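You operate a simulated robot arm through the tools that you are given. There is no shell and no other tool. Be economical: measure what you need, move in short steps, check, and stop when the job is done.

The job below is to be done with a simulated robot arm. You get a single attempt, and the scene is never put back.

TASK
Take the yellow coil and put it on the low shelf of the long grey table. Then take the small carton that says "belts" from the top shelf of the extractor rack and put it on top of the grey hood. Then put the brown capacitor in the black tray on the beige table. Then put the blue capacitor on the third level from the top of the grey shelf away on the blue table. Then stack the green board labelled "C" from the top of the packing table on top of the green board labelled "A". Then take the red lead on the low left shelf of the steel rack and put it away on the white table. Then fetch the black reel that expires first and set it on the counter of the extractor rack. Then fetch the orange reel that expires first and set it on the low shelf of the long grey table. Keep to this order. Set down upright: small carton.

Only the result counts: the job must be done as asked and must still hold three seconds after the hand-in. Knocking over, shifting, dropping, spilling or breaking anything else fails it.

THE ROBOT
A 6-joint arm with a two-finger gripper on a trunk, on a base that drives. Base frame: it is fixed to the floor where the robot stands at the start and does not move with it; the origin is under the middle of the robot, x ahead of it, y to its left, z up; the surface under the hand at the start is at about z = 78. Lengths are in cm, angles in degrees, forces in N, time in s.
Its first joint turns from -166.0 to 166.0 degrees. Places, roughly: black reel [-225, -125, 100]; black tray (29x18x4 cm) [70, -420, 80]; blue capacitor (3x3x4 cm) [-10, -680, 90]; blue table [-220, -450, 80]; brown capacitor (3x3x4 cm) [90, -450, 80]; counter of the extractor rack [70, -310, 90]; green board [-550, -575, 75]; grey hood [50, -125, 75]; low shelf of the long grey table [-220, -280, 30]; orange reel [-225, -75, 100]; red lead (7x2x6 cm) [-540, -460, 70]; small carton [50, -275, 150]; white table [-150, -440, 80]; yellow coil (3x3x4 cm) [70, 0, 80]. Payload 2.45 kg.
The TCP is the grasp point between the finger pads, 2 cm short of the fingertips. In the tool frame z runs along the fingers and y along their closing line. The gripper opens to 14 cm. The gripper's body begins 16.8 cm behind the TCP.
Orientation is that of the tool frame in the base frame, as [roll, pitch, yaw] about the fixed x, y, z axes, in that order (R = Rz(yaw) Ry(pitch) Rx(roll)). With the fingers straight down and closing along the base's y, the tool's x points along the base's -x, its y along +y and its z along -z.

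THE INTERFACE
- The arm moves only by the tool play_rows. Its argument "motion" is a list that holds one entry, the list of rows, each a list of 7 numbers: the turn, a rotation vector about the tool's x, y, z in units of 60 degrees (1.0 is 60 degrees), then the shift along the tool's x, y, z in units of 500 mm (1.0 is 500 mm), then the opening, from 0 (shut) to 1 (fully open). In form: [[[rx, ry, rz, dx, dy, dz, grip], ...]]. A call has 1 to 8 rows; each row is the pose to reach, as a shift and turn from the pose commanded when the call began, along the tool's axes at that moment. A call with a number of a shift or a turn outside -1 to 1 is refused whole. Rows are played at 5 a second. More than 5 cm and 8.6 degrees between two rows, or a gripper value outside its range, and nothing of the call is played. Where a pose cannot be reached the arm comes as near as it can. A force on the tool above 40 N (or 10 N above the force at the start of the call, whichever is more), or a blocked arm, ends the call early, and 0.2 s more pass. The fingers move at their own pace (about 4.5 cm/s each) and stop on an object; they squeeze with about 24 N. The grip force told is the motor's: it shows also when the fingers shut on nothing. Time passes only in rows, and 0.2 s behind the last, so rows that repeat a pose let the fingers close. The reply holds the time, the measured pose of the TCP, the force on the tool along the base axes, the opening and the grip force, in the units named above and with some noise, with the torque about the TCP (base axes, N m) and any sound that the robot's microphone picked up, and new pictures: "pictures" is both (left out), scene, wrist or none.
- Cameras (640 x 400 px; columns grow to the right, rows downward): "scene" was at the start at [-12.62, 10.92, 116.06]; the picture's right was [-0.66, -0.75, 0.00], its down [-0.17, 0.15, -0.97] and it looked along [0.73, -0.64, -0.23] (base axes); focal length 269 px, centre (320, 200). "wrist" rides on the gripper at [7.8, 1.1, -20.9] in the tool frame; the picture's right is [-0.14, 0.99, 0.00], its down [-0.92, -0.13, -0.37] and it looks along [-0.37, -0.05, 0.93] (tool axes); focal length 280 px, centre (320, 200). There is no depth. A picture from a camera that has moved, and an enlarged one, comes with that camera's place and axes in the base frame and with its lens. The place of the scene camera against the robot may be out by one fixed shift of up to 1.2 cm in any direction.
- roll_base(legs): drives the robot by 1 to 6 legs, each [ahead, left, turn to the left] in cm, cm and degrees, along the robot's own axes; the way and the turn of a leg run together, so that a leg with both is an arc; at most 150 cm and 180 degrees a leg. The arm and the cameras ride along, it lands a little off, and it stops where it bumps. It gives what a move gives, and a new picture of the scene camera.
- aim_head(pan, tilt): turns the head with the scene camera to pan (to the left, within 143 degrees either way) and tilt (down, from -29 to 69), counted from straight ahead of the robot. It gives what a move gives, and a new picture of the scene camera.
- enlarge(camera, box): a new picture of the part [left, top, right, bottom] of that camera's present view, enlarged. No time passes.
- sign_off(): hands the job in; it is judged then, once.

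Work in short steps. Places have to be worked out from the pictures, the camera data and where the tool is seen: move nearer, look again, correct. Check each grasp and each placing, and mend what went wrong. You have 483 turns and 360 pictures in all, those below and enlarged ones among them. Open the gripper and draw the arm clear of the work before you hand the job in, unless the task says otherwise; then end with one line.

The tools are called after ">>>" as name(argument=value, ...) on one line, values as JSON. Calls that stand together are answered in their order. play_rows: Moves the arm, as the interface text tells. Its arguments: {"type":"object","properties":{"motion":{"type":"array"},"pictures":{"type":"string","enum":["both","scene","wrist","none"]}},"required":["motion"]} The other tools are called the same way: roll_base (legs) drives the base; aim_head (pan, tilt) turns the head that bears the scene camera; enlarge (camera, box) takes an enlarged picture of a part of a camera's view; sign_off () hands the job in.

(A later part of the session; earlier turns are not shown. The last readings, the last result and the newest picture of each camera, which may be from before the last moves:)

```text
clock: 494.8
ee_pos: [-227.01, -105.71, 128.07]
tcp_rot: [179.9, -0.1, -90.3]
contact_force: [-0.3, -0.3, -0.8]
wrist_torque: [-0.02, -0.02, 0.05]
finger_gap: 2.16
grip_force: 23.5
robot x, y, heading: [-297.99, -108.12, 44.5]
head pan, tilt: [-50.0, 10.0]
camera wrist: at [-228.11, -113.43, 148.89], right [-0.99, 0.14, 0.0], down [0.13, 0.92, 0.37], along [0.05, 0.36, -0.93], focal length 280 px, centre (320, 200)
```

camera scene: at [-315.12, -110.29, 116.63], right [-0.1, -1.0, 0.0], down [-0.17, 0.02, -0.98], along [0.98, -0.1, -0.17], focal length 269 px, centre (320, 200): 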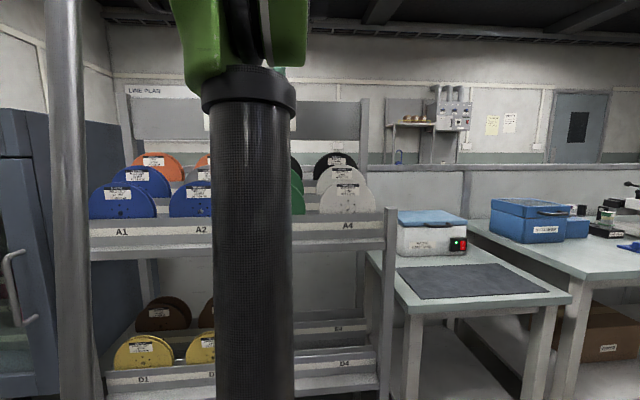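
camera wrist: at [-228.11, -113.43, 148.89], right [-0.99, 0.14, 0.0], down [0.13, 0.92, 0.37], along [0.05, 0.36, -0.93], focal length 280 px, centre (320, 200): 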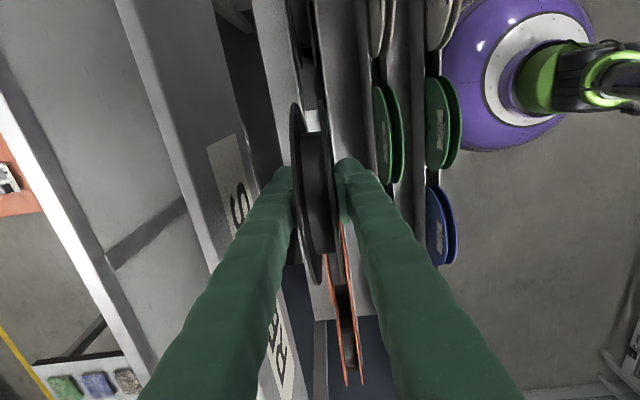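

I back the base away from the rack, then turn the arm to the trailing side.

>>> roll_base(legs=[[-32.1, 31.5, 0], [0, 0, -58]])

>>> roll_base(legs=[[36, 8.6, 0], [33.6, -140, 0], [33.6, -140, 0], [33.6, -140, 0]])

```text
clock: 500.1
ee_pos: [-304.07, -167.07, 127.81]
tcp_rot: [-179.9, -0.2, -148.9]
contact_force: [1.0, 0.1, -1.1]
wrist_torque: [0.08, 0.01, 0.01]
finger_gap: 2.18
grip_force: 23.2
robot x, y, heading: [-343.37, -107.76, -14.0]
head pan, tilt: [-50.0, 10.0]
camera scene: at [-354.05, -95.08, 116.63], right [-0.9, -0.44, 0.0], down [-0.08, 0.16, -0.98], along [0.43, -0.89, -0.17], focal length 269 px, centre (320, 200)
```

scene: 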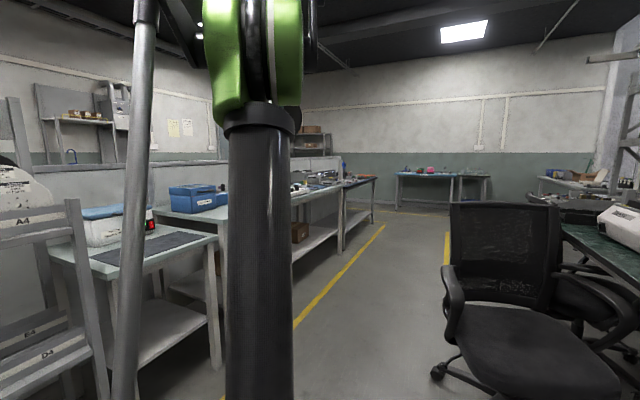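

```text
clock: 522.9
ee_pos: [-300.28, -605.24, 128.06]
tcp_rot: [180.0, 0.0, -154.2]
contact_force: [0.0, -0.1, -1.2]
wrist_torque: [0.0, 0.01, 0.0]
finger_gap: 2.2
grip_force: 24.2
robot x, y, heading: [-333.54, -541.85, -19.7]
head pan, tilt: [-50.0, 10.0]
camera scene: at [-343.04, -528.93, 116.63], right [-0.94, -0.35, 0.0], down [-0.06, 0.16, -0.98], along [0.35, -0.92, -0.17], focal length 269 px, centre (320, 200)
```

scene: 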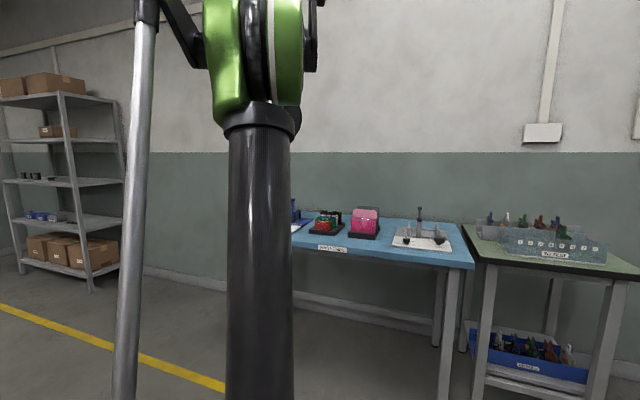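

The drive drifted a little but all is clear and the reel is held. I turn so that the hand points +x and go through the passage.

>>> roll_base(legs=[[0, 0, 64.7], [85.3, -106.5, 0]])

```text
clock: 532.5
ee_pos: [-127.38, -552.87, 128.0]
tcp_rot: [179.9, -0.1, -89.5]
contact_force: [-0.4, -0.8, -2.0]
wrist_torque: [-0.01, 0.01, 0.02]
finger_gap: 2.19
grip_force: 24.1
robot x, y, heading: [-198.08, -556.83, 45.2]
head pan, tilt: [-50.0, 10.0]
camera scene: at [-215.3, -558.89, 116.63], right [-0.08, -1.0, 0.0], down [-0.17, 0.01, -0.98], along [0.98, -0.08, -0.17], focal length 269 px, centre (320, 200)
```

scene: 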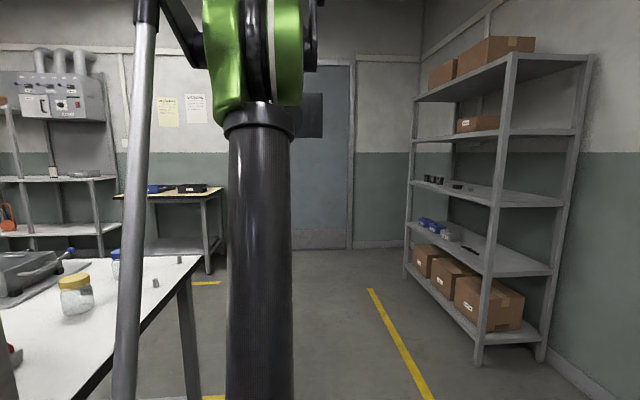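

I go on to the main aisle and up toward the extractor rack.

>>> roll_base(legs=[[85.9, -106.4, 0], [97.9, 97.2, 0]])

>>> aim_head(pan=-10, tilt=10)

```text
clock: 545.9
ee_pos: [13.94, -429.9, 127.96]
tcp_rot: [-179.9, -0.2, -91.0]
contact_force: [-0.2, 0.6, -1.7]
wrist_torque: [0.0, 0.01, 0.01]
finger_gap: 2.2
grip_force: 24.1
robot x, y, heading: [-57.14, -431.53, 43.6]
head pan, tilt: [-50.0, 10.0]
camera scene: at [-74.2, -433.39, 116.63], right [-0.11, -0.99, 0.0], down [-0.17, 0.02, -0.98], along [0.98, -0.11, -0.17], focal length 269 px, centre (320, 200)
```

scene: 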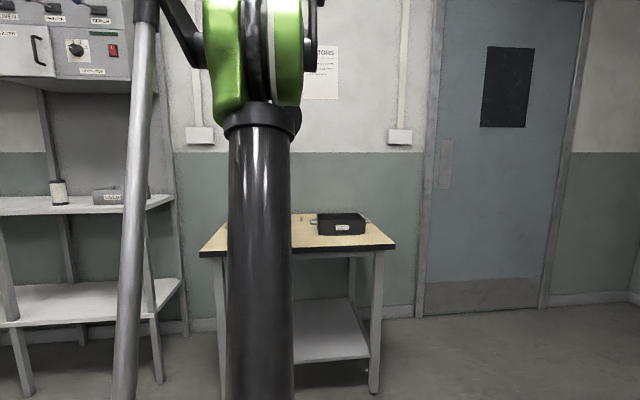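

```text
clock: 547.0
ee_pos: [13.98, -429.83, 127.92]
tcp_rot: [-180.0, 0.0, -91.0]
contact_force: [0.0, -0.4, -1.8]
wrist_torque: [0.02, 0.03, -0.01]
finger_gap: 2.19
grip_force: 23.8
robot x, y, heading: [-56.95, -431.23, 43.7]
head pan, tilt: [-10.0, 10.0]
camera scene: at [-75.71, -427.22, 116.63], right [0.55, -0.83, 0.0], down [-0.14, -0.1, -0.98], along [0.82, 0.55, -0.17], focal length 269 px, centre (320, 200)
```

scene: 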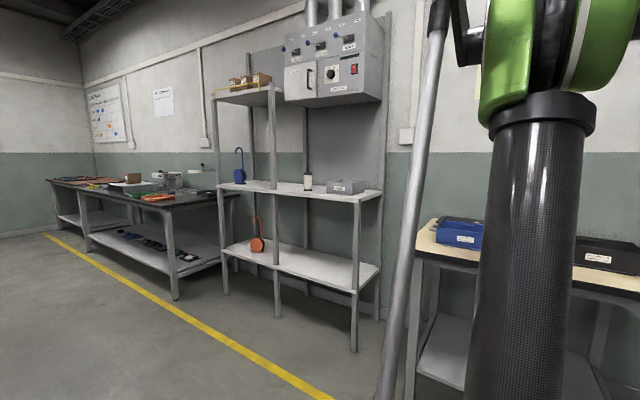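

The free part of the counter is in the left bay around (70, -288), between posts at y = -255 and -311. I now turn the reel toward horizontal (first 60 degrees), here in the aisle.

>>> aim_head(pan=-75, tilt=15)

>>> play_rows(motion=[[[0.125, 0, 0, 0, 0, 0, 0], [0.25, 0, 0, 0, 0, 0, 0], [0.375, 0, 0, 0, 0, 0, 0], [0.5, 0, 0, 0, 0, 0, 0], [0.625, 0, 0, 0, 0, 0, 0], [0.75, 0, 0, 0, 0, 0, 0], [0.875, 0, 0, 0, 0, 0, 0], [1.0, 0, 0, 0, 0, 0, 0]]], pictures="wrist")

```text
clock: 548.3
ee_pos: [13.99, -429.73, 128.0]
tcp_rot: [180.0, -0.1, -91.0]
contact_force: [0.0, 1.1, -1.9]
wrist_torque: [0.01, 0.02, -0.01]
finger_gap: 2.21
grip_force: 23.8
robot x, y, heading: [-56.76, -431.32, 43.6]
head pan, tilt: [-75.0, 15.0]
camera scene: at [-75.46, -437.22, 115.82], right [-0.52, -0.86, 0.0], down [-0.22, 0.13, -0.97], along [0.83, -0.5, -0.26], focal length 269 px, centre (320, 200)
```

scene: 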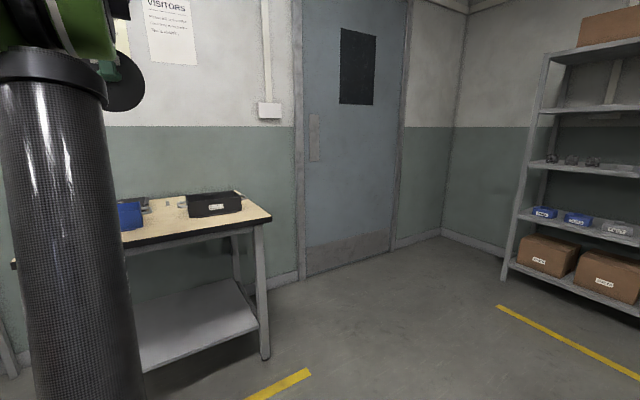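

```text
clock: 550.3
ee_pos: [19.98, -430.14, 129.71]
tcp_rot: [-120.0, -0.1, -91.2]
contact_force: [-0.4, -0.1, -1.6]
wrist_torque: [-0.02, 0.03, 0.01]
finger_gap: 2.21
grip_force: 24.3
robot x, y, heading: [-57.11, -431.52, 43.7]
head pan, tilt: [-75.0, 15.0]
stopped in row 8: the arm was blocked; the commanded pose is now the measured one
camera wrist: at [1.09, -437.45, 139.04], right [-0.49, 0.15, -0.86], down [-0.24, 0.93, 0.29], along [0.84, 0.35, -0.42], focal length 280 px, centre (320, 200)
```

wrist: 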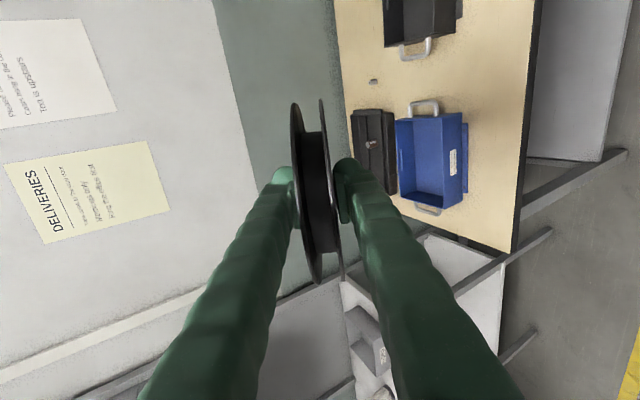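

The reel is now 30 degrees below horizontal. I drive up beside the rack.

>>> roll_base(legs=[[98.5, 103, 1]])

>>> play_rows(motion=[[[0.08, 0, 0, 0, 0.02, 0.04, 0], [0.16, 0, 0, 0, 0.04, 0.09, 0]]], pictures="wrist")

```text
clock: 557.4
ee_pos: [22.87, -289.16, 129.53]
tcp_rot: [-119.9, 0.0, -91.9]
contact_force: [0.3, -0.1, -0.5]
wrist_torque: [0.02, 0.03, 0.03]
finger_gap: 2.19
grip_force: 24.0
robot x, y, heading: [-54.18, -289.44, 42.9]
head pan, tilt: [-75.0, 15.0]
camera scene: at [-73.81, -296.6, 115.83], right [-0.71, -0.71, 0.0], down [-0.18, 0.18, -0.97], along [0.68, -0.68, -0.26], focal length 269 px, centre (320, 200)
```

scene: 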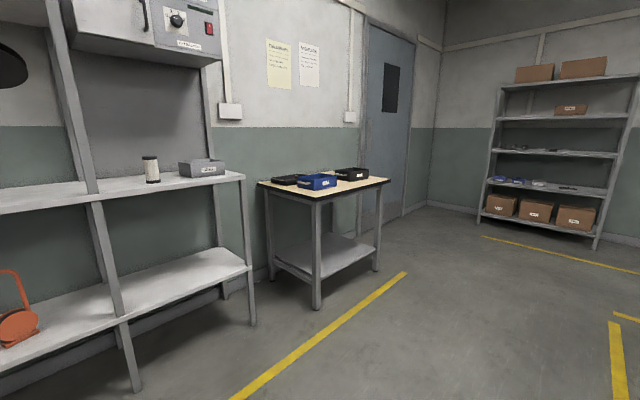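

```text
clock: 558.0
ee_pos: [26.95, -289.37, 125.73]
tcp_rot: [-110.2, -0.1, -92.0]
contact_force: [0.1, 0.3, -1.1]
wrist_torque: [-0.01, 0.02, -0.03]
finger_gap: 2.21
grip_force: 23.7
robot x, y, heading: [-53.42, -289.33, 42.9]
head pan, tilt: [-75.0, 15.0]
camera wrist: at [6.71, -296.45, 131.91], right [-0.34, 0.15, -0.93], down [-0.27, 0.93, 0.25], along [0.9, 0.33, -0.27], focal length 280 px, centre (320, 200)
```

wrist: 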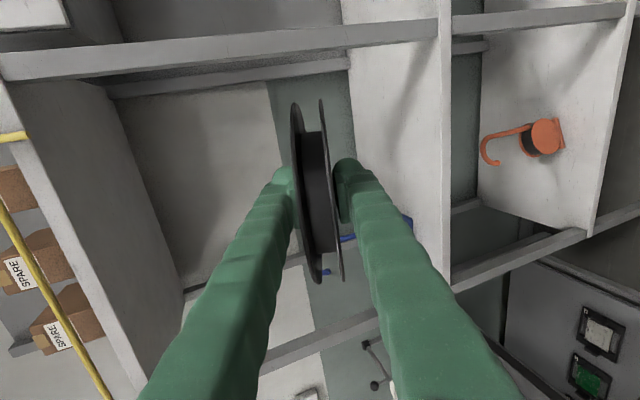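

The reel is now 20 degrees below horizontal. The counter is at z of about 93, x from 48 to 90. I lower the hand to z = 110 in front of the rack.

>>> play_rows(motion=[[[0, 0, 0, 0, 0.08, 0.03, 0], [0, 0, 0, 0, 0.16, 0.058, 0], [0, 0, 0, 0, 0.24, 0.088, 0], [0, 0, 0, 0, 0.3, 0.11, 0]]], pictures="none")

>>> roll_base(legs=[[22, -20.5, 0]])

>>> play_rows(motion=[[[0, 0, 0, 0, 0, 0, 0]]], pictures="wrist")

```text
clock: 559.0
ee_pos: [26.6, -289.3, 109.68]
tcp_rot: [-110.3, -0.1, -91.9]
contact_force: [-0.2, -0.6, -2.1]
wrist_torque: [-0.01, -0.02, 0.05]
finger_gap: 2.2
grip_force: 24.1
robot x, y, heading: [-54.24, -289.25, 42.8]
head pan, tilt: [-75.0, 15.0]
```

```text
clock: 561.0
ee_pos: [56.83, -289.52, 109.83]
tcp_rot: [-110.3, -0.1, -91.9]
contact_force: [-0.7, 0.4, -1.5]
wrist_torque: [0.03, 0.04, 0.0]
finger_gap: 2.22
grip_force: 24.2
robot x, y, heading: [-23.35, -290.08, 43.1]
head pan, tilt: [-75.0, 15.0]
camera scene: at [-43.55, -297.2, 115.92], right [-0.73, -0.69, 0.0], down [-0.17, 0.18, -0.97], along [0.67, -0.7, -0.25], focal length 269 px, centre (320, 200)
```

scene: 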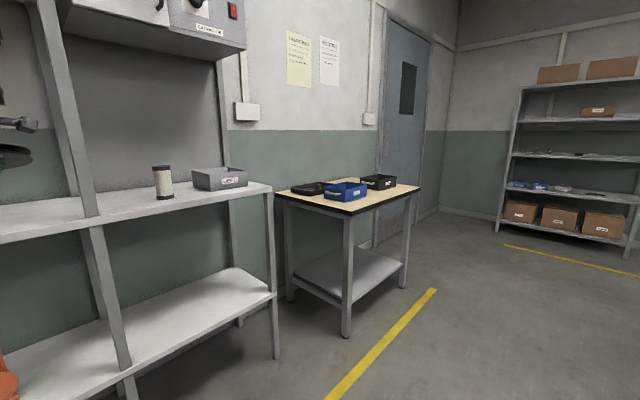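

```text
clock: 561.4
ee_pos: [57.03, -289.59, 109.86]
tcp_rot: [-110.3, -0.1, -91.8]
contact_force: [-0.3, 0.5, -1.4]
wrist_torque: [-0.05, 0.01, -0.02]
finger_gap: 2.17
grip_force: 24.7
robot x, y, heading: [-23.57, -289.43, 42.8]
head pan, tilt: [-75.0, 15.0]
camera wrist: at [36.83, -296.65, 115.97], right [-0.34, 0.15, -0.93], down [-0.27, 0.93, 0.25], along [0.9, 0.34, -0.28], focal length 280 px, centre (320, 200)
```

wrist: 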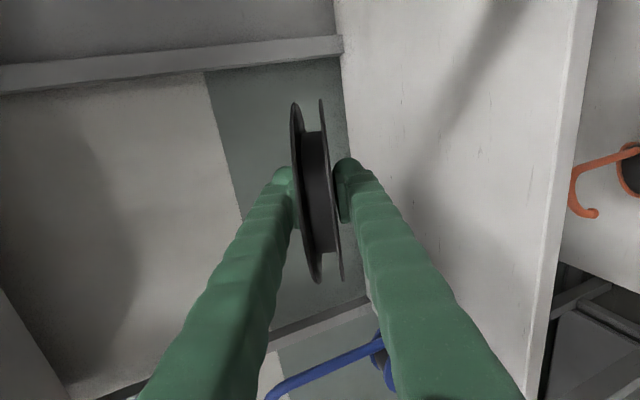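

Space is clear; the blue holder is 19 cm to the side. I move forward and down to just above the counter.

>>> play_rows(motion=[[[0, 0, 0, 0, 0.03, 0.075, 0], [0, 0, 0, 0, 0.06, 0.15, 0], [0, 0, 0, 0, 0.09, 0.22, 0], [0, 0, 0, 0, 0.118, 0.289, 0]]], pictures="none")

>>> play_rows(motion=[[[0, 0, 0, 0, 0.008, 0.003, 0], [0, 0, 0, 0, 0.016, 0.006, 0], [0, 0, 0, 0, 0.024, 0.009, 0], [0, 0, 0, 0, 0.032, 0.012, 0], [0, 0, 0, 0, 0.04, 0.015, 0], [0, 0, 0, 0, 0.048, 0.018, 0]]], pictures="wrist")

```text
clock: 562.4
ee_pos: [68.39, -290.02, 99.39]
tcp_rot: [-110.4, -0.1, -91.7]
contact_force: [0.5, 0.1, -2.2]
wrist_torque: [-0.01, -0.02, 0.03]
finger_gap: 2.21
grip_force: 23.4
robot x, y, heading: [-23.3, -289.58, 43.2]
head pan, tilt: [-75.0, 15.0]
```

```text
clock: 563.8
ee_pos: [68.49, -289.9, 96.76]
tcp_rot: [-110.3, -0.1, -91.8]
contact_force: [-0.4, 0.2, -1.1]
wrist_torque: [0.03, 0.03, -0.01]
finger_gap: 2.16
grip_force: 24.3
robot x, y, heading: [-23.32, -289.94, 43.1]
head pan, tilt: [-75.0, 15.0]
camera wrist: at [48.26, -296.98, 102.82], right [-0.34, 0.15, -0.93], down [-0.27, 0.93, 0.25], along [0.9, 0.34, -0.28], focal length 280 px, centre (320, 200)
```

wrist: 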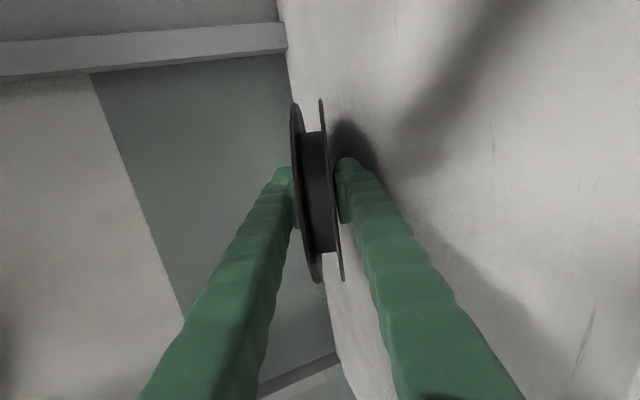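

No contact yet; I continue down in small steps.

>>> play_rows(motion=[[[0, 0, 0, 0, 0.008, 0.003, 0], [0, 0, 0, 0, 0.016, 0.006, 0], [0, 0, 0, 0, 0.024, 0.009, 0], [0, 0, 0, 0, 0.032, 0.012, 0], [0, 0, 0, 0, 0.04, 0.015, 0], [0, 0, 0, 0, 0.048, 0.018, 0], [0, 0, 0, 0, 0.056, 0.021, 0], [0, 0, 0, 0, 0.064, 0.024, 0]]], pictures="wrist")

```text
clock: 564.7
ee_pos: [68.45, -289.83, 95.8]
tcp_rot: [-109.8, -0.1, -91.8]
contact_force: [-10.8, -1.1, 22.8]
wrist_torque: [0.09, -0.11, -0.01]
finger_gap: 2.16
grip_force: 24.2
robot x, y, heading: [-23.32, -289.78, 43.1]
head pan, tilt: [-75.0, 15.0]
stopped in row 4: the force on the tool passed its limit at 49 N (the readings are from after the stop); the commanded pose is now the measured one
camera wrist: at [48.21, -296.97, 101.78], right [-0.33, 0.15, -0.93], down [-0.27, 0.93, 0.24], along [0.9, 0.34, -0.27], focal length 280 px, centre (320, 200)
```

wrist: 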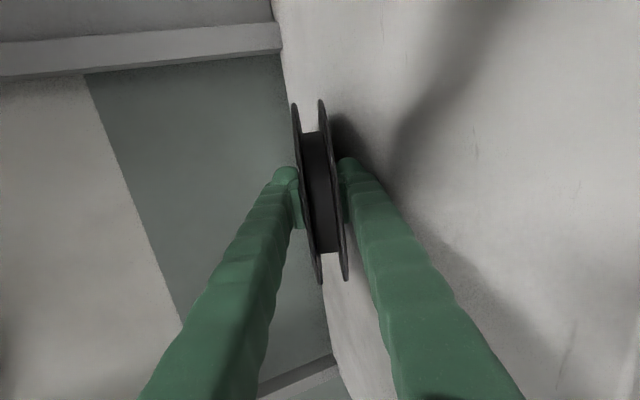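

The reel's far rim touches the counter. I ease up slightly and open the fingers moderately.

>>> play_rows(motion=[[[0, 0, 0, 0, -0.006, -0.002, 0], [0, 0, 0, 0, -0.006, -0.002, 0.18], [0, 0, 0, 0, -0.008, -0.003, 0.22], [0, 0, 0, 0, -0.012, -0.005, 0.28], [0, 0, 0, 0, -0.012, -0.005, 0.28], [0, 0, 0, 0, -0.012, -0.005, 0.28]]], pictures="wrist")

```text
clock: 566.1
ee_pos: [68.59, -289.77, 96.33]
tcp_rot: [-110.0, -0.1, -91.7]
contact_force: [5.7, -0.9, 7.9]
wrist_torque: [-0.06, -0.26, -0.03]
finger_gap: 3.23
grip_force: 0.2
robot x, y, heading: [-23.53, -289.94, 42.7]
head pan, tilt: [-75.0, 15.0]
camera wrist: at [48.32, -296.91, 102.3], right [-0.33, 0.15, -0.93], down [-0.27, 0.93, 0.24], along [0.9, 0.34, -0.27], focal length 280 px, centre (320, 200)
```

wrist: 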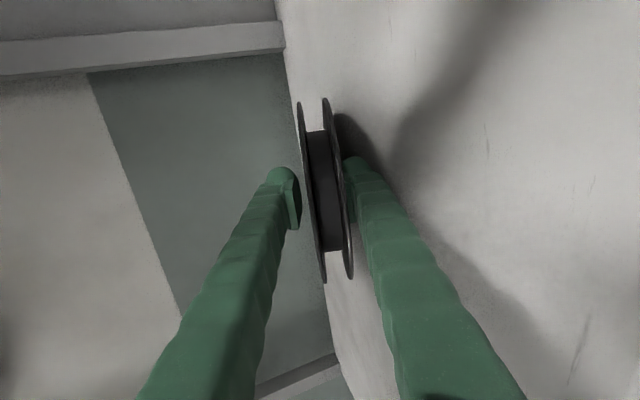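

The lower finger just rests on the counter. I rise slightly and withdraw straight back slowly.

>>> play_rows(motion=[[[0, 0, 0, 0, -0.008, -0.003, 0.3], [0, 0, 0, 0, 0.0, -0.025, 0.3], [0, 0, 0, 0, 0.008, -0.055, 0.3], [0, 0, 0, 0, 0.019, -0.092, 0.3], [0, 0, 0, 0, 0.033, -0.13, 0.3]]], pictures="wrist")

```text
clock: 567.3
ee_pos: [61.85, -289.68, 96.9]
tcp_rot: [-110.0, -0.2, -91.8]
contact_force: [0.0, 0.9, -0.4]
wrist_torque: [-0.02, -0.04, 0.0]
finger_gap: 4.21
grip_force: 0.7
robot x, y, heading: [-23.75, -289.79, 43.2]
head pan, tilt: [-75.0, 15.0]
camera wrist: at [41.57, -296.75, 102.95], right [-0.33, 0.15, -0.93], down [-0.27, 0.93, 0.25], along [0.9, 0.34, -0.27], focal length 280 px, centre (320, 200)
```

wrist: 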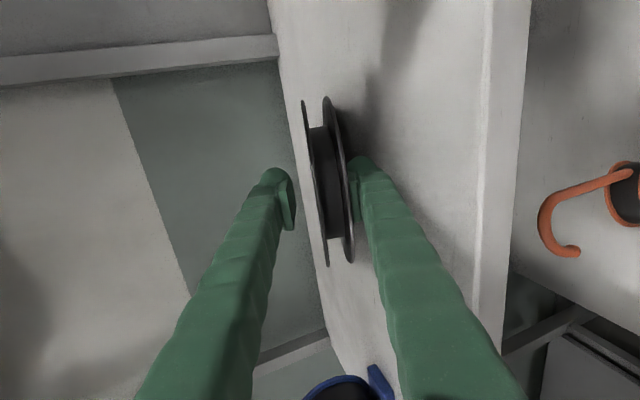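

The reel follows partly. I withdraw a bit more and check.

>>> play_rows(motion=[[[0, 0, 0, 0, 0.007, -0.019, 0.34], [0, 0, 0, 0, 0.014, -0.038, 0.34], [0, 0, 0, 0, 0.021, -0.057, 0.34], [0, 0, 0, 0, 0.028, -0.076, 0.34]]], pictures="wrist")

```text
clock: 568.3
ee_pos: [57.86, -289.53, 96.78]
tcp_rot: [-110.0, -0.1, -91.8]
contact_force: [-0.1, -0.8, 1.6]
wrist_torque: [0.02, 0.01, 0.0]
finger_gap: 4.73
grip_force: 0.2
robot x, y, heading: [-23.67, -289.53, 42.9]
head pan, tilt: [-75.0, 15.0]
camera wrist: at [37.59, -296.63, 103.0], right [-0.33, 0.15, -0.93], down [-0.27, 0.93, 0.24], along [0.9, 0.34, -0.27], focal length 280 px, centre (320, 200)
```

wrist: 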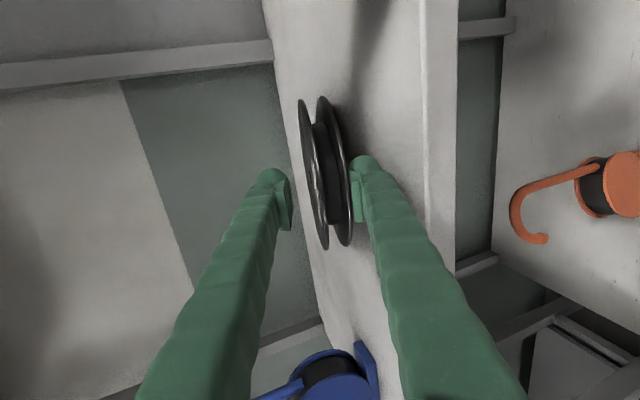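

It is sliding off the finger. I withdraw further.

>>> play_rows(motion=[[[0, 0, 0, 0, 0.007, -0.019, 0.34], [0, 0, 0, 0, 0.014, -0.038, 0.34], [0, 0, 0, 0, 0.021, -0.057, 0.34], [0, 0, 0, 0, 0.028, -0.076, 0.34], [0, 0, 0, 0, 0.035, -0.095, 0.34], [0, 0, 0, 0, 0.042, -0.114, 0.34]]], pictures="wrist")

```text
clock: 569.7
ee_pos: [53.45, -289.34, 97.22]
tcp_rot: [-110.1, -0.1, -92.0]
contact_force: [0.9, -0.1, 0.8]
wrist_torque: [0.0, 0.0, -0.01]
finger_gap: 4.77
grip_force: 0.0
robot x, y, heading: [-23.6, -289.68, 43.0]
head pan, tilt: [-75.0, 15.0]
camera wrist: at [33.26, -296.48, 103.3], right [-0.33, 0.15, -0.93], down [-0.27, 0.93, 0.24], along [0.9, 0.34, -0.27], focal length 280 px, centre (320, 200)
```

wrist: 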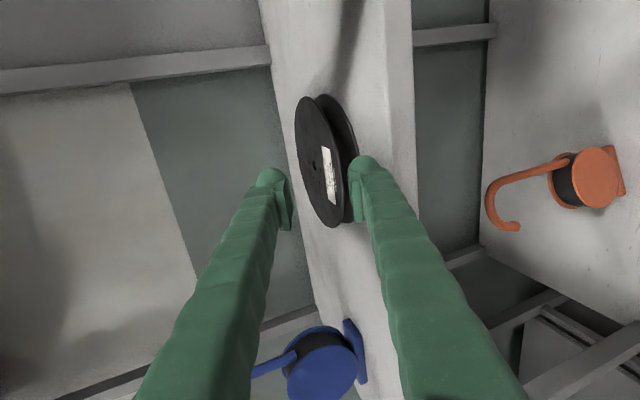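

Nearly off. I withdraw another 7 cm.

>>> play_rows(motion=[[[0, 0, 0, 0, 0.01, -0.03, 0.34], [0, 0, 0, 0, 0.02, -0.06, 0.34], [0, 0, 0, 0, 0.033, -0.1, 0.34], [0, 0, 0, 0, 0.05, -0.15, 0.34]]], pictures="wrist")

```text
clock: 570.7
ee_pos: [54.52, -289.38, 99.88]
tcp_rot: [-110.0, -0.1, -92.0]
contact_force: [-0.1, 0.4, -1.5]
wrist_torque: [-0.03, 0.0, 0.01]
finger_gap: 4.75
grip_force: 0.0
robot x, y, heading: [-23.48, -289.89, 43.0]
head pan, tilt: [-75.0, 15.0]
stopped in row 4: the arm was blocked; the commanded pose is now the measured one
camera wrist: at [34.28, -296.37, 105.96], right [-0.33, 0.15, -0.93], down [-0.27, 0.93, 0.25], along [0.9, 0.33, -0.27], focal length 280 px, centre (320, 200)
```

wrist: 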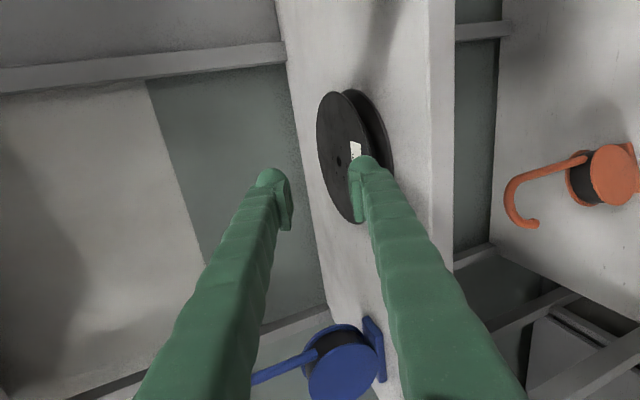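

The reel lies flat on the counter and the finger is above it now. I back the base straight out.

>>> roll_base(legs=[[-14.6, 13.6, 0]])

>>> play_rows(motion=[[[0, 0, 0, 0, 0, 0, 0.34]]], pictures="wrist")

```text
clock: 572.3
ee_pos: [34.63, -288.98, 99.91]
tcp_rot: [-109.9, -0.1, -91.9]
contact_force: [0.2, -0.2, -0.2]
wrist_torque: [-0.05, 0.01, -0.04]
finger_gap: 4.78
grip_force: 0.1
robot x, y, heading: [-43.41, -289.52, 42.9]
head pan, tilt: [-75.0, 15.0]
camera scene: at [-63.18, -296.74, 115.99], right [-0.71, -0.71, 0.0], down [-0.17, 0.17, -0.97], along [0.68, -0.69, -0.24], focal length 269 px, centre (320, 200)
```

scene: 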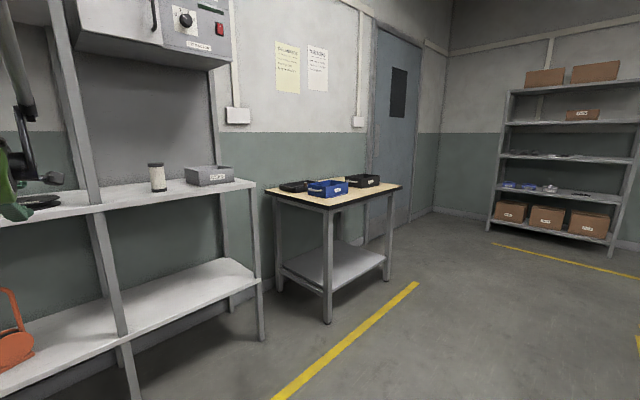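

```text
clock: 572.7
ee_pos: [34.8, -289.1, 99.83]
tcp_rot: [-109.9, -0.2, -92.0]
contact_force: [0.9, 0.0, 0.7]
wrist_torque: [0.01, -0.04, 0.02]
finger_gap: 4.76
grip_force: 0.2
robot x, y, heading: [-43.39, -289.72, 42.8]
head pan, tilt: [-75.0, 15.0]
camera wrist: at [14.56, -296.16, 105.97], right [-0.33, 0.15, -0.93], down [-0.27, 0.93, 0.25], along [0.9, 0.33, -0.27], focal length 280 px, centre (320, 200)
```

wrist: 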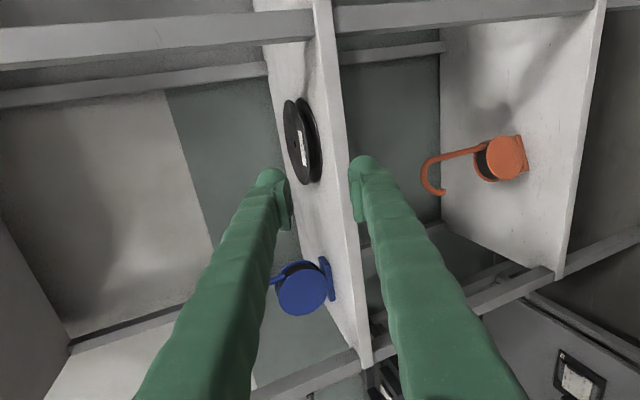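

The black reel lies flat on the counter. For the orange reel I bring the tool back to vertical, a bit further from the rack.

>>> roll_base(legs=[[-8, 7.5, 0]])

>>> play_rows(motion=[[[-0.12, 0, 0, 0, -0.05, -0.02, 0.4], [-0.24, 0, 0, 0, -0.1, -0.04, 0.4], [-0.36, 0, 0, 0, -0.16, -0.06, 0.4], [-0.48, 0, 0, 0, -0.22, -0.08, 0.4], [-0.6, 0, 0, 0, -0.28, -0.1, 0.4], [-0.72, 0, 0, 0, -0.34, -0.12, 0.4], [-0.84, 0, 0, 0, -0.4, -0.14, 0.4], [-0.96, 0, 0, 0, -0.46, -0.16, 0.4]]], pictures="none")

```text
clock: 573.9
ee_pos: [23.9, -289.1, 99.84]
tcp_rot: [-110.1, -0.2, -92.0]
contact_force: [-1.0, -0.3, 0.1]
wrist_torque: [0.01, -0.01, 0.0]
finger_gap: 4.76
grip_force: 0.0
robot x, y, heading: [-54.5, -289.45, 42.6]
head pan, tilt: [-75.0, 15.0]
camera scene: at [-74.05, -296.55, 115.84], right [-0.7, -0.71, 0.0], down [-0.18, 0.18, -0.97], along [0.69, -0.68, -0.26], focal length 269 px, centre (320, 200)
```

scene: 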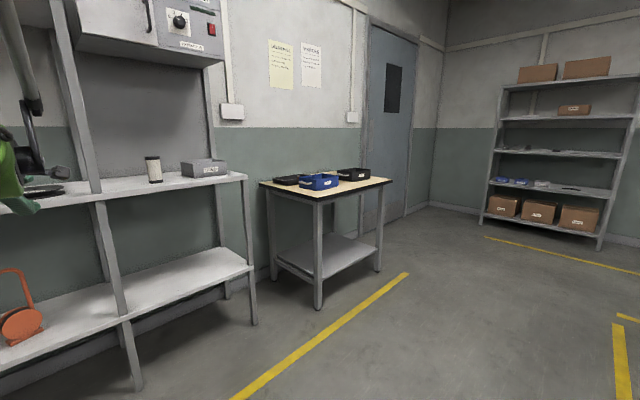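

```text
clock: 575.7
ee_pos: [24.03, -289.0, 124.45]
tcp_rot: [-167.7, 0.0, -92.0]
contact_force: [-0.8, 0.3, 0.3]
wrist_torque: [0.03, -0.18, -0.03]
finger_gap: 5.59
grip_force: 0.1
robot x, y, heading: [-54.39, -289.45, 42.7]
head pan, tilt: [-75.0, 15.0]
```

>>> play_rows(motion=[[[-0.1, 0, 0, 0, 0, 0, 0.4], [-0.205, 0, 0, 0, 0, 0, 0.4]]], pictures="none")

>>> roll_base(legs=[[-95.8, -99.4, 0], [-95.8, -99.4, 0]])

```text
clock: 576.3
ee_pos: [24.16, -289.03, 124.33]
tcp_rot: [-179.9, 0.0, -92.0]
contact_force: [-0.9, -0.1, 0.2]
wrist_torque: [0.06, -0.16, 0.02]
finger_gap: 5.61
grip_force: 0.1
robot x, y, heading: [-54.43, -289.66, 42.8]
head pan, tilt: [-75.0, 15.0]
```

```text
clock: 589.8
ee_pos: [15.19, -570.05, 124.19]
tcp_rot: [-179.9, -0.1, -93.6]
contact_force: [0.2, -0.2, 0.1]
wrist_torque: [0.01, -0.02, -0.02]
finger_gap: 5.62
grip_force: 0.1
robot x, y, heading: [-63.49, -568.1, 41.6]
head pan, tilt: [-75.0, 15.0]
camera scene: at [-81.93, -573.34, 115.82], right [-0.56, -0.83, 0.0], down [-0.22, 0.14, -0.97], along [0.8, -0.54, -0.26], focal length 269 px, centre (320, 200)
```

scene: 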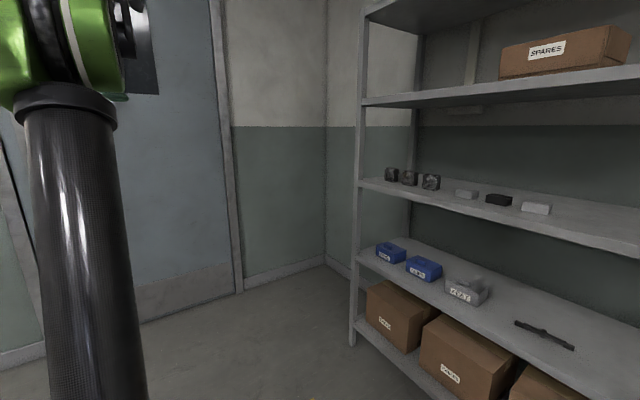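

>>> roll_base(legs=[[-93.8, 88.7, 1], [-93.8, 88.7, 1]])

```text
clock: 602.4
ee_pos: [-244.43, -564.2, 124.31]
tcp_rot: [-180.0, -0.2, -91.5]
contact_force: [0.4, 0.6, 0.6]
wrist_torque: [0.01, -0.02, 0.0]
finger_gap: 5.61
grip_force: 0.0
robot x, y, heading: [-322.91, -565.57, 43.6]
head pan, tilt: [-75.0, 15.0]
camera scene: at [-341.32, -571.36, 115.82], right [-0.52, -0.85, 0.0], down [-0.22, 0.14, -0.97], along [0.82, -0.5, -0.26], focal length 269 px, centre (320, 200)
```

scene: 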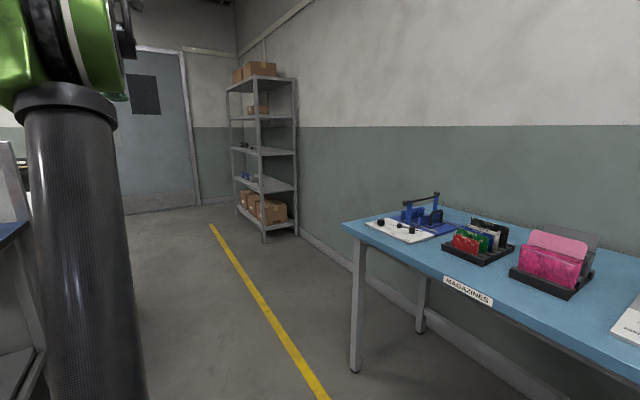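

>>> roll_base(legs=[[0, 0, -60], [16.3, 4.8, 0], [-40.3, 137, 0.5]])

```text
clock: 613.2
ee_pos: [-265.15, -489.75, 124.21]
tcp_rot: [-179.8, -0.1, -151.4]
contact_force: [0.4, 0.4, 0.3]
wrist_torque: [0.02, 0.0, 0.0]
finger_gap: 5.6
grip_force: 0.1
robot x, y, heading: [-305.54, -422.44, -16.7]
head pan, tilt: [-75.0, 15.0]
camera scene: at [-319.67, -409.98, 115.82], right [-1.0, 0.03, 0.0], down [0.01, 0.26, -0.97], along [-0.02, -0.97, -0.26], focal length 269 px, centre (320, 200)
```

scene: 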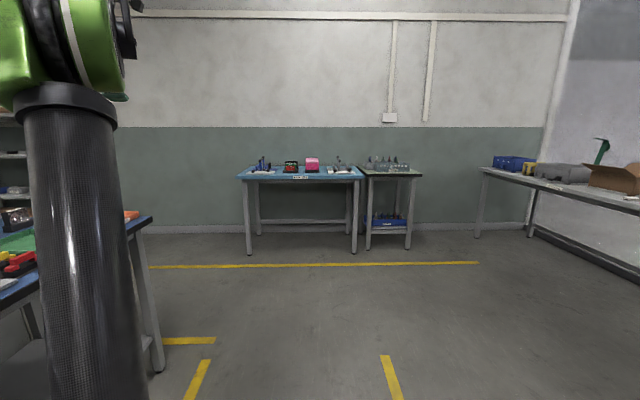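

>>> roll_base(legs=[[-42.6, 138.6, 0.5], [-42.6, 138.6, 0.5]])

```text
clock: 627.4
ee_pos: [-271.1, -195.35, 124.26]
tcp_rot: [-179.9, -0.1, -148.7]
contact_force: [0.0, -0.1, -0.1]
wrist_torque: [-0.03, 0.0, -0.02]
finger_gap: 5.58
grip_force: 0.0
robot x, y, heading: [-314.52, -129.85, -13.7]
head pan, tilt: [-75.0, 15.0]
camera scene: at [-329.44, -118.28, 115.82], right [-1.0, -0.02, 0.0], down [-0.01, 0.26, -0.97], along [0.02, -0.97, -0.26], focal length 269 px, centre (320, 200)
```

scene: 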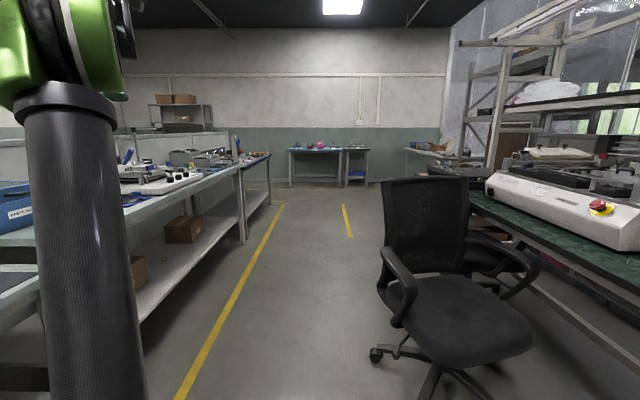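

>>> roll_base(legs=[[-43.8, 49, 0], [0, 0, 58.5]])

>>> play_rows(motion=[[[0, 0, 0, 0, 0, 0, 0.5]]], pictures="wrist")

```text
clock: 633.6
ee_pos: [-267.33, -68.64, 124.13]
tcp_rot: [-179.9, -0.1, -89.5]
contact_force: [0.2, 0.0, 0.6]
wrist_torque: [-0.03, -0.02, 0.01]
finger_gap: 5.61
grip_force: 0.0
robot x, y, heading: [-345.91, -72.32, 45.2]
head pan, tilt: [-75.0, 15.0]
camera scene: at [-364.01, -78.76, 115.82], right [-0.49, -0.87, 0.0], down [-0.23, 0.13, -0.97], along [0.84, -0.48, -0.26], focal length 269 px, centre (320, 200)
```

scene: 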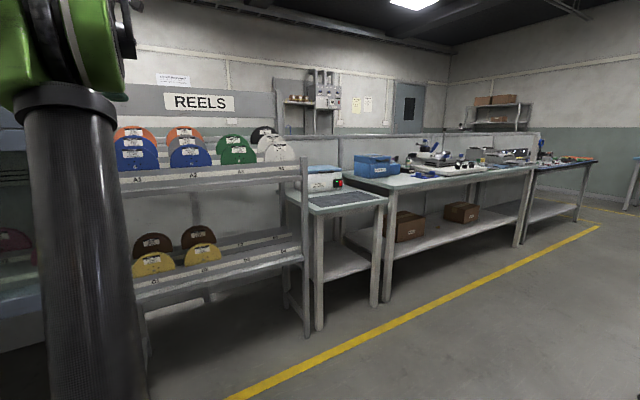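

```text
clock: 634.0
ee_pos: [-267.32, -68.58, 124.27]
tcp_rot: [-179.9, -0.1, -89.4]
contact_force: [0.3, -0.4, 0.3]
wrist_torque: [0.05, -0.02, -0.03]
finger_gap: 6.99
grip_force: 0.0
robot x, y, heading: [-345.66, -72.46, 45.5]
head pan, tilt: [-75.0, 15.0]
camera wrist: at [-268.36, -76.34, 145.11], right [-0.99, 0.13, 0.0], down [0.12, 0.92, 0.37], along [0.05, 0.36, -0.93], focal length 280 px, centre (320, 200)
```

wrist: 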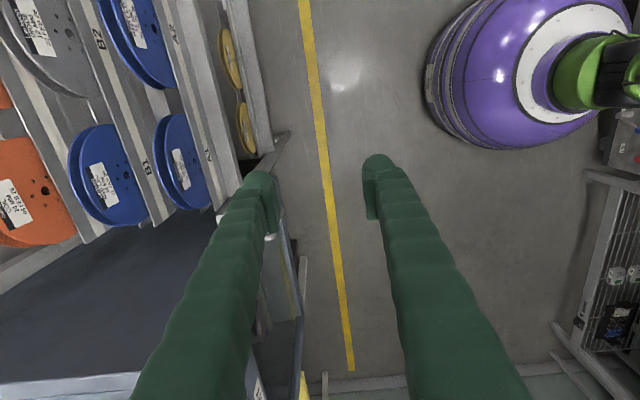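

The orange A1 reel is at y of about -68. I retract the arm to a shorter radius and raise it, then drive in.

>>> play_rows(motion=[[[0, 0, 0, 0, 0.08, -0.02, 0.5], [0, 0, 0, 0, 0.16, -0.05, 0.5], [0, 0, 0, 0, 0.24, -0.08, 0.5], [0, 0, 0, 0, 0.32, -0.1, 0.5]]], pictures="none")

```text
clock: 635.0
ee_pos: [-283.46, -68.62, 129.43]
tcp_rot: [-180.0, -0.1, -89.5]
contact_force: [0.5, 0.2, -0.2]
wrist_torque: [0.01, 0.15, 0.03]
finger_gap: 7.0
grip_force: 0.0
robot x, y, heading: [-345.93, -72.44, 45.4]
head pan, tilt: [-75.0, 15.0]
```

>>> roll_base(legs=[[34.1, -33.8, 0]])

>>> enlarge(camera="wrist", box=[160, 60, 416, 220])

```text
clock: 637.8
ee_pos: [-235.97, -67.9, 129.41]
tcp_rot: [-180.0, -0.1, -89.3]
contact_force: [-1.2, 0.9, 0.1]
wrist_torque: [0.02, 0.02, 0.0]
finger_gap: 7.03
grip_force: 0.1
robot x, y, heading: [-298.37, -71.88, 45.7]
head pan, tilt: [-75.0, 15.0]
camera scene: at [-316.56, -78.36, 115.82], right [-0.49, -0.87, 0.0], down [-0.23, 0.13, -0.97], along [0.84, -0.47, -0.26], focal length 269 px, centre (320, 200)
```

scene: 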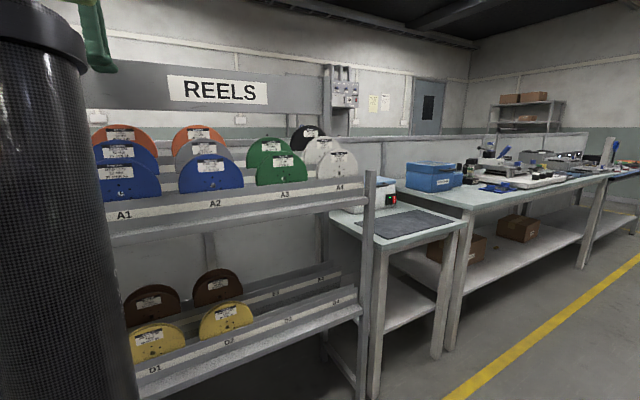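

```text
2.50 times, centred on (288, 140) of wrist
camera zoom: at [-237.04, -75.72, 150.18], right [-0.99, 0.13, 0.0], down [0.12, 0.92, 0.37], along [0.05, 0.36, -0.93], focal length 701 px, centre (400, 350)
```

zoom: 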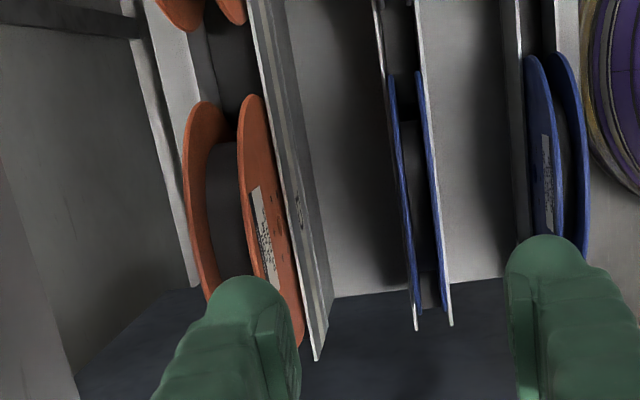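

I move the hand above the orange reel and check the alignment.

>>> play_rows(motion=[[[0, 0, 0, 0, -0.08, 0, 0.42], [0, 0, 0, 0, -0.17, 0, 0.4], [0, 0, 0, 0, -0.17, 0.04, 0.4]]], pictures="none")

>>> enlarge(camera="wrist", box=[224, 60, 416, 220])

```text
clock: 638.6
ee_pos: [-227.56, -67.85, 127.27]
tcp_rot: [-179.9, -0.1, -89.3]
contact_force: [-0.3, 1.4, 0.7]
wrist_torque: [-0.02, -0.05, 0.01]
finger_gap: 5.58
grip_force: 0.1
robot x, y, heading: [-298.08, -72.37, 45.8]
head pan, tilt: [-75.0, 15.0]
```

```text
2.50 times, centred on (320, 140) of wrist
camera zoom: at [-228.59, -75.62, 148.12], right [-0.99, 0.13, 0.0], down [0.12, 0.92, 0.37], along [0.05, 0.36, -0.93], focal length 701 px, centre (320, 350)
```

zoom: 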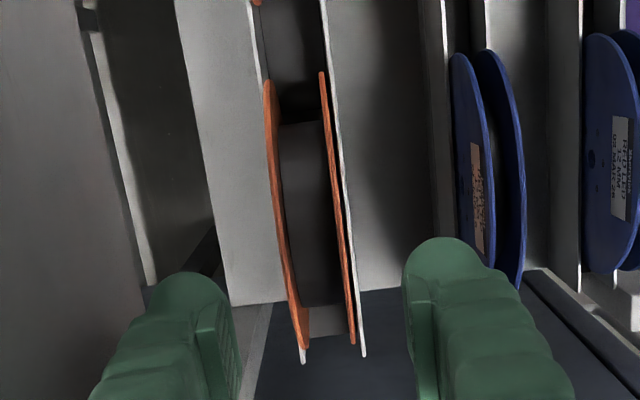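

Aligned (centre x = -227.4, width 2.9 cm). I lower to z = 113 first.

>>> play_rows(motion=[[[0, 0, 0, 0.006, -0.003, 0.08, 0.4], [0, 0, 0, 0.012, -0.003, 0.16, 0.4], [0, 0, 0, 0.012, -0.003, 0.22, 0.4], [0, 0, 0, 0.012, -0.003, 0.26, 0.4], [0, 0, 0, 0.012, -0.003, 0.29, 0.4]]], pictures="none")

>>> enlarge(camera="wrist", box=[224, 60, 416, 220])

```text
clock: 639.8
ee_pos: [-227.49, -68.5, 112.8]
tcp_rot: [-179.9, -0.1, -89.3]
contact_force: [-0.8, -0.6, -0.8]
wrist_torque: [0.04, 0.0, 0.02]
finger_gap: 5.59
grip_force: 0.0
robot x, y, heading: [-298.39, -71.97, 45.4]
head pan, tilt: [-75.0, 15.0]
```

```text
2.50 times, centred on (320, 140) of wrist
camera zoom: at [-228.35, -76.29, 133.6], right [-0.99, 0.13, 0.0], down [0.12, 0.92, 0.37], along [0.05, 0.36, -0.93], focal length 701 px, centre (320, 350)
```

zoom: 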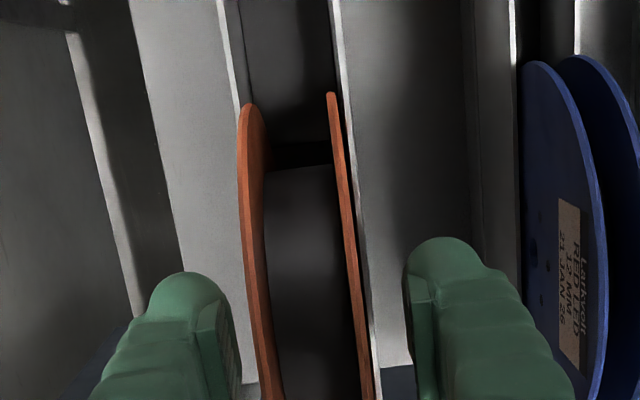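

Good. I go down to z = 110 and close.

>>> play_rows(motion=[[[0, 0, 0, 0, 0, 0.02, 0.4], [0, 0, 0, 0, 0, 0.04, 0.4], [0, 0, 0, 0, 0, 0.056, 0.4], [0, 0, 0, 0, 0, 0.056, 0.3], [0, 0, 0, 0, 0, 0.056, 0.2], [0, 0, 0, 0, 0, 0.056, 0.1], [0, 0, 0, 0, 0, 0.056, 0.0], [0, 0, 0, 0, 0, 0.056, 0.0]]], pictures="none")

>>> play_rows(motion=[[[0, 0, 0, 0, 0, -0.02, 0], [0, 0, 0, 0, 0, -0.05, 0], [0, 0, 0, 0, 0, -0.1, 0]]], pictures="wrist")

```text
clock: 641.6
ee_pos: [-227.3, -68.61, 109.93]
tcp_rot: [-179.9, -0.1, -89.4]
contact_force: [0.3, -0.6, -0.2]
wrist_torque: [-0.01, -0.01, -0.05]
finger_gap: 2.98
grip_force: 23.7
robot x, y, heading: [-298.55, -72.06, 45.6]
head pan, tilt: [-75.0, 15.0]
```

```text
clock: 642.4
ee_pos: [-227.42, -68.73, 114.98]
tcp_rot: [-179.8, -0.1, -89.3]
contact_force: [0.1, -0.5, -1.3]
wrist_torque: [-0.02, 0.02, 0.01]
finger_gap: 3.01
grip_force: 23.5
robot x, y, heading: [-298.08, -72.11, 45.6]
head pan, tilt: [-75.0, 15.0]
camera wrist: at [-228.39, -76.4, 135.83], right [-0.99, 0.13, 0.0], down [0.12, 0.92, 0.37], along [0.05, 0.36, -0.93], focal length 280 px, centre (320, 200)
```

wrist: 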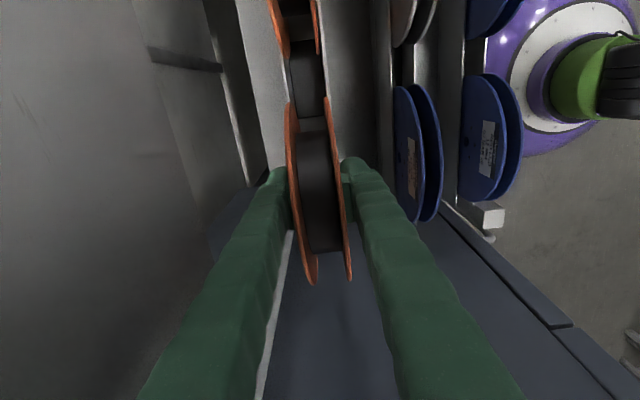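

Gripped (3.0 cm) and rising. I lift it to z = 128.

>>> play_rows(motion=[[[0, 0, 0, 0, 0, -0.06, 0], [0, 0, 0, 0, 0, -0.13, 0], [0, 0, 0, 0, 0, -0.2, 0], [0, 0, 0, 0, 0, -0.265, 0]]], pictures="wrist")

```text
clock: 643.4
ee_pos: [-227.34, -68.36, 128.09]
tcp_rot: [-179.9, -0.1, -89.4]
contact_force: [0.5, -0.6, -1.1]
wrist_torque: [-0.02, -0.02, -0.02]
finger_gap: 3.0
grip_force: 23.7
robot x, y, heading: [-298.2, -71.97, 45.6]
head pan, tilt: [-75.0, 15.0]
camera wrist: at [-228.36, -76.17, 148.98], right [-0.99, 0.13, 0.0], down [0.12, 0.92, 0.37], along [0.05, 0.36, -0.93], focal length 280 px, centre (320, 200)
```

wrist: 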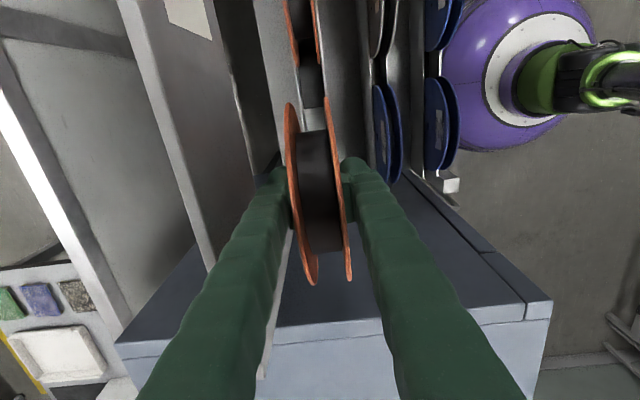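

I back the base away from the rack.

>>> roll_base(legs=[[-32.9, 33.4, 0]])

```text
clock: 646.2
ee_pos: [-273.54, -68.63, 127.98]
tcp_rot: [-179.9, -0.1, -89.7]
contact_force: [-1.3, 0.2, -2.2]
wrist_torque: [-0.02, -0.01, -0.01]
finger_gap: 3.0
grip_force: 23.9
robot x, y, heading: [-344.76, -72.3, 45.3]
head pan, tilt: [-75.0, 15.0]
camera scene: at [-362.83, -78.31, 115.82], right [-0.5, -0.87, 0.0], down [-0.23, 0.13, -0.97], along [0.84, -0.48, -0.26], focal length 269 px, centre (320, 200)
```

scene: 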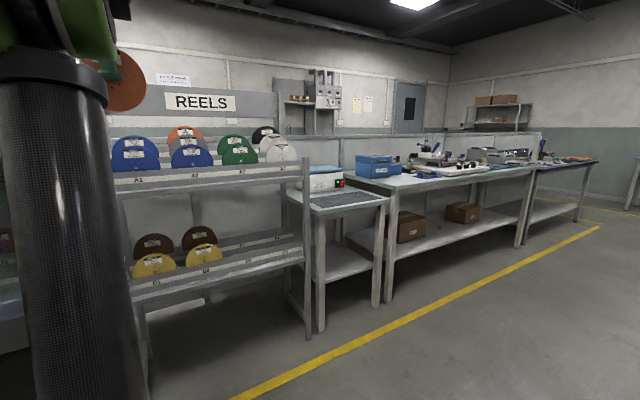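

Now to the long grey table. I turn the arm to the trailing side and drive back down the aisle.

>>> roll_base(legs=[[0, 0, -58], [36.1, 8.1, 0], [30.8, -136.6, 1.2]])

```text
clock: 657.7
ee_pos: [-262.86, -268.77, 128.13]
tcp_rot: [-179.9, -0.1, -146.5]
contact_force: [0.1, 0.1, -1.4]
wrist_torque: [0.0, 0.0, -0.04]
finger_gap: 2.99
grip_force: 24.1
robot x, y, heading: [-304.24, -211.12, -11.6]
head pan, tilt: [-75.0, 15.0]
camera scene: at [-319.51, -199.81, 115.82], right [-1.0, -0.06, 0.0], down [-0.02, 0.26, -0.97], along [0.06, -0.96, -0.26], focal length 269 px, centre (320, 200)
```

scene: 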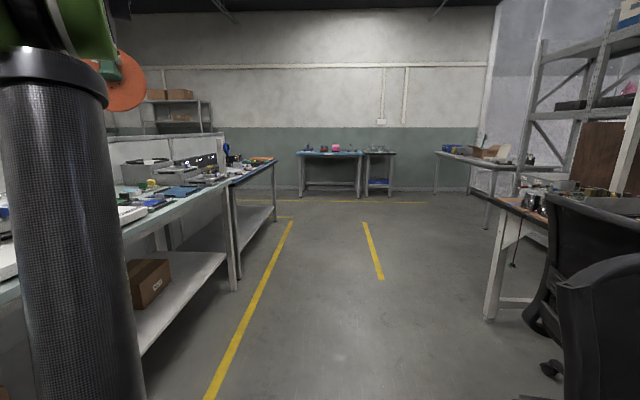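

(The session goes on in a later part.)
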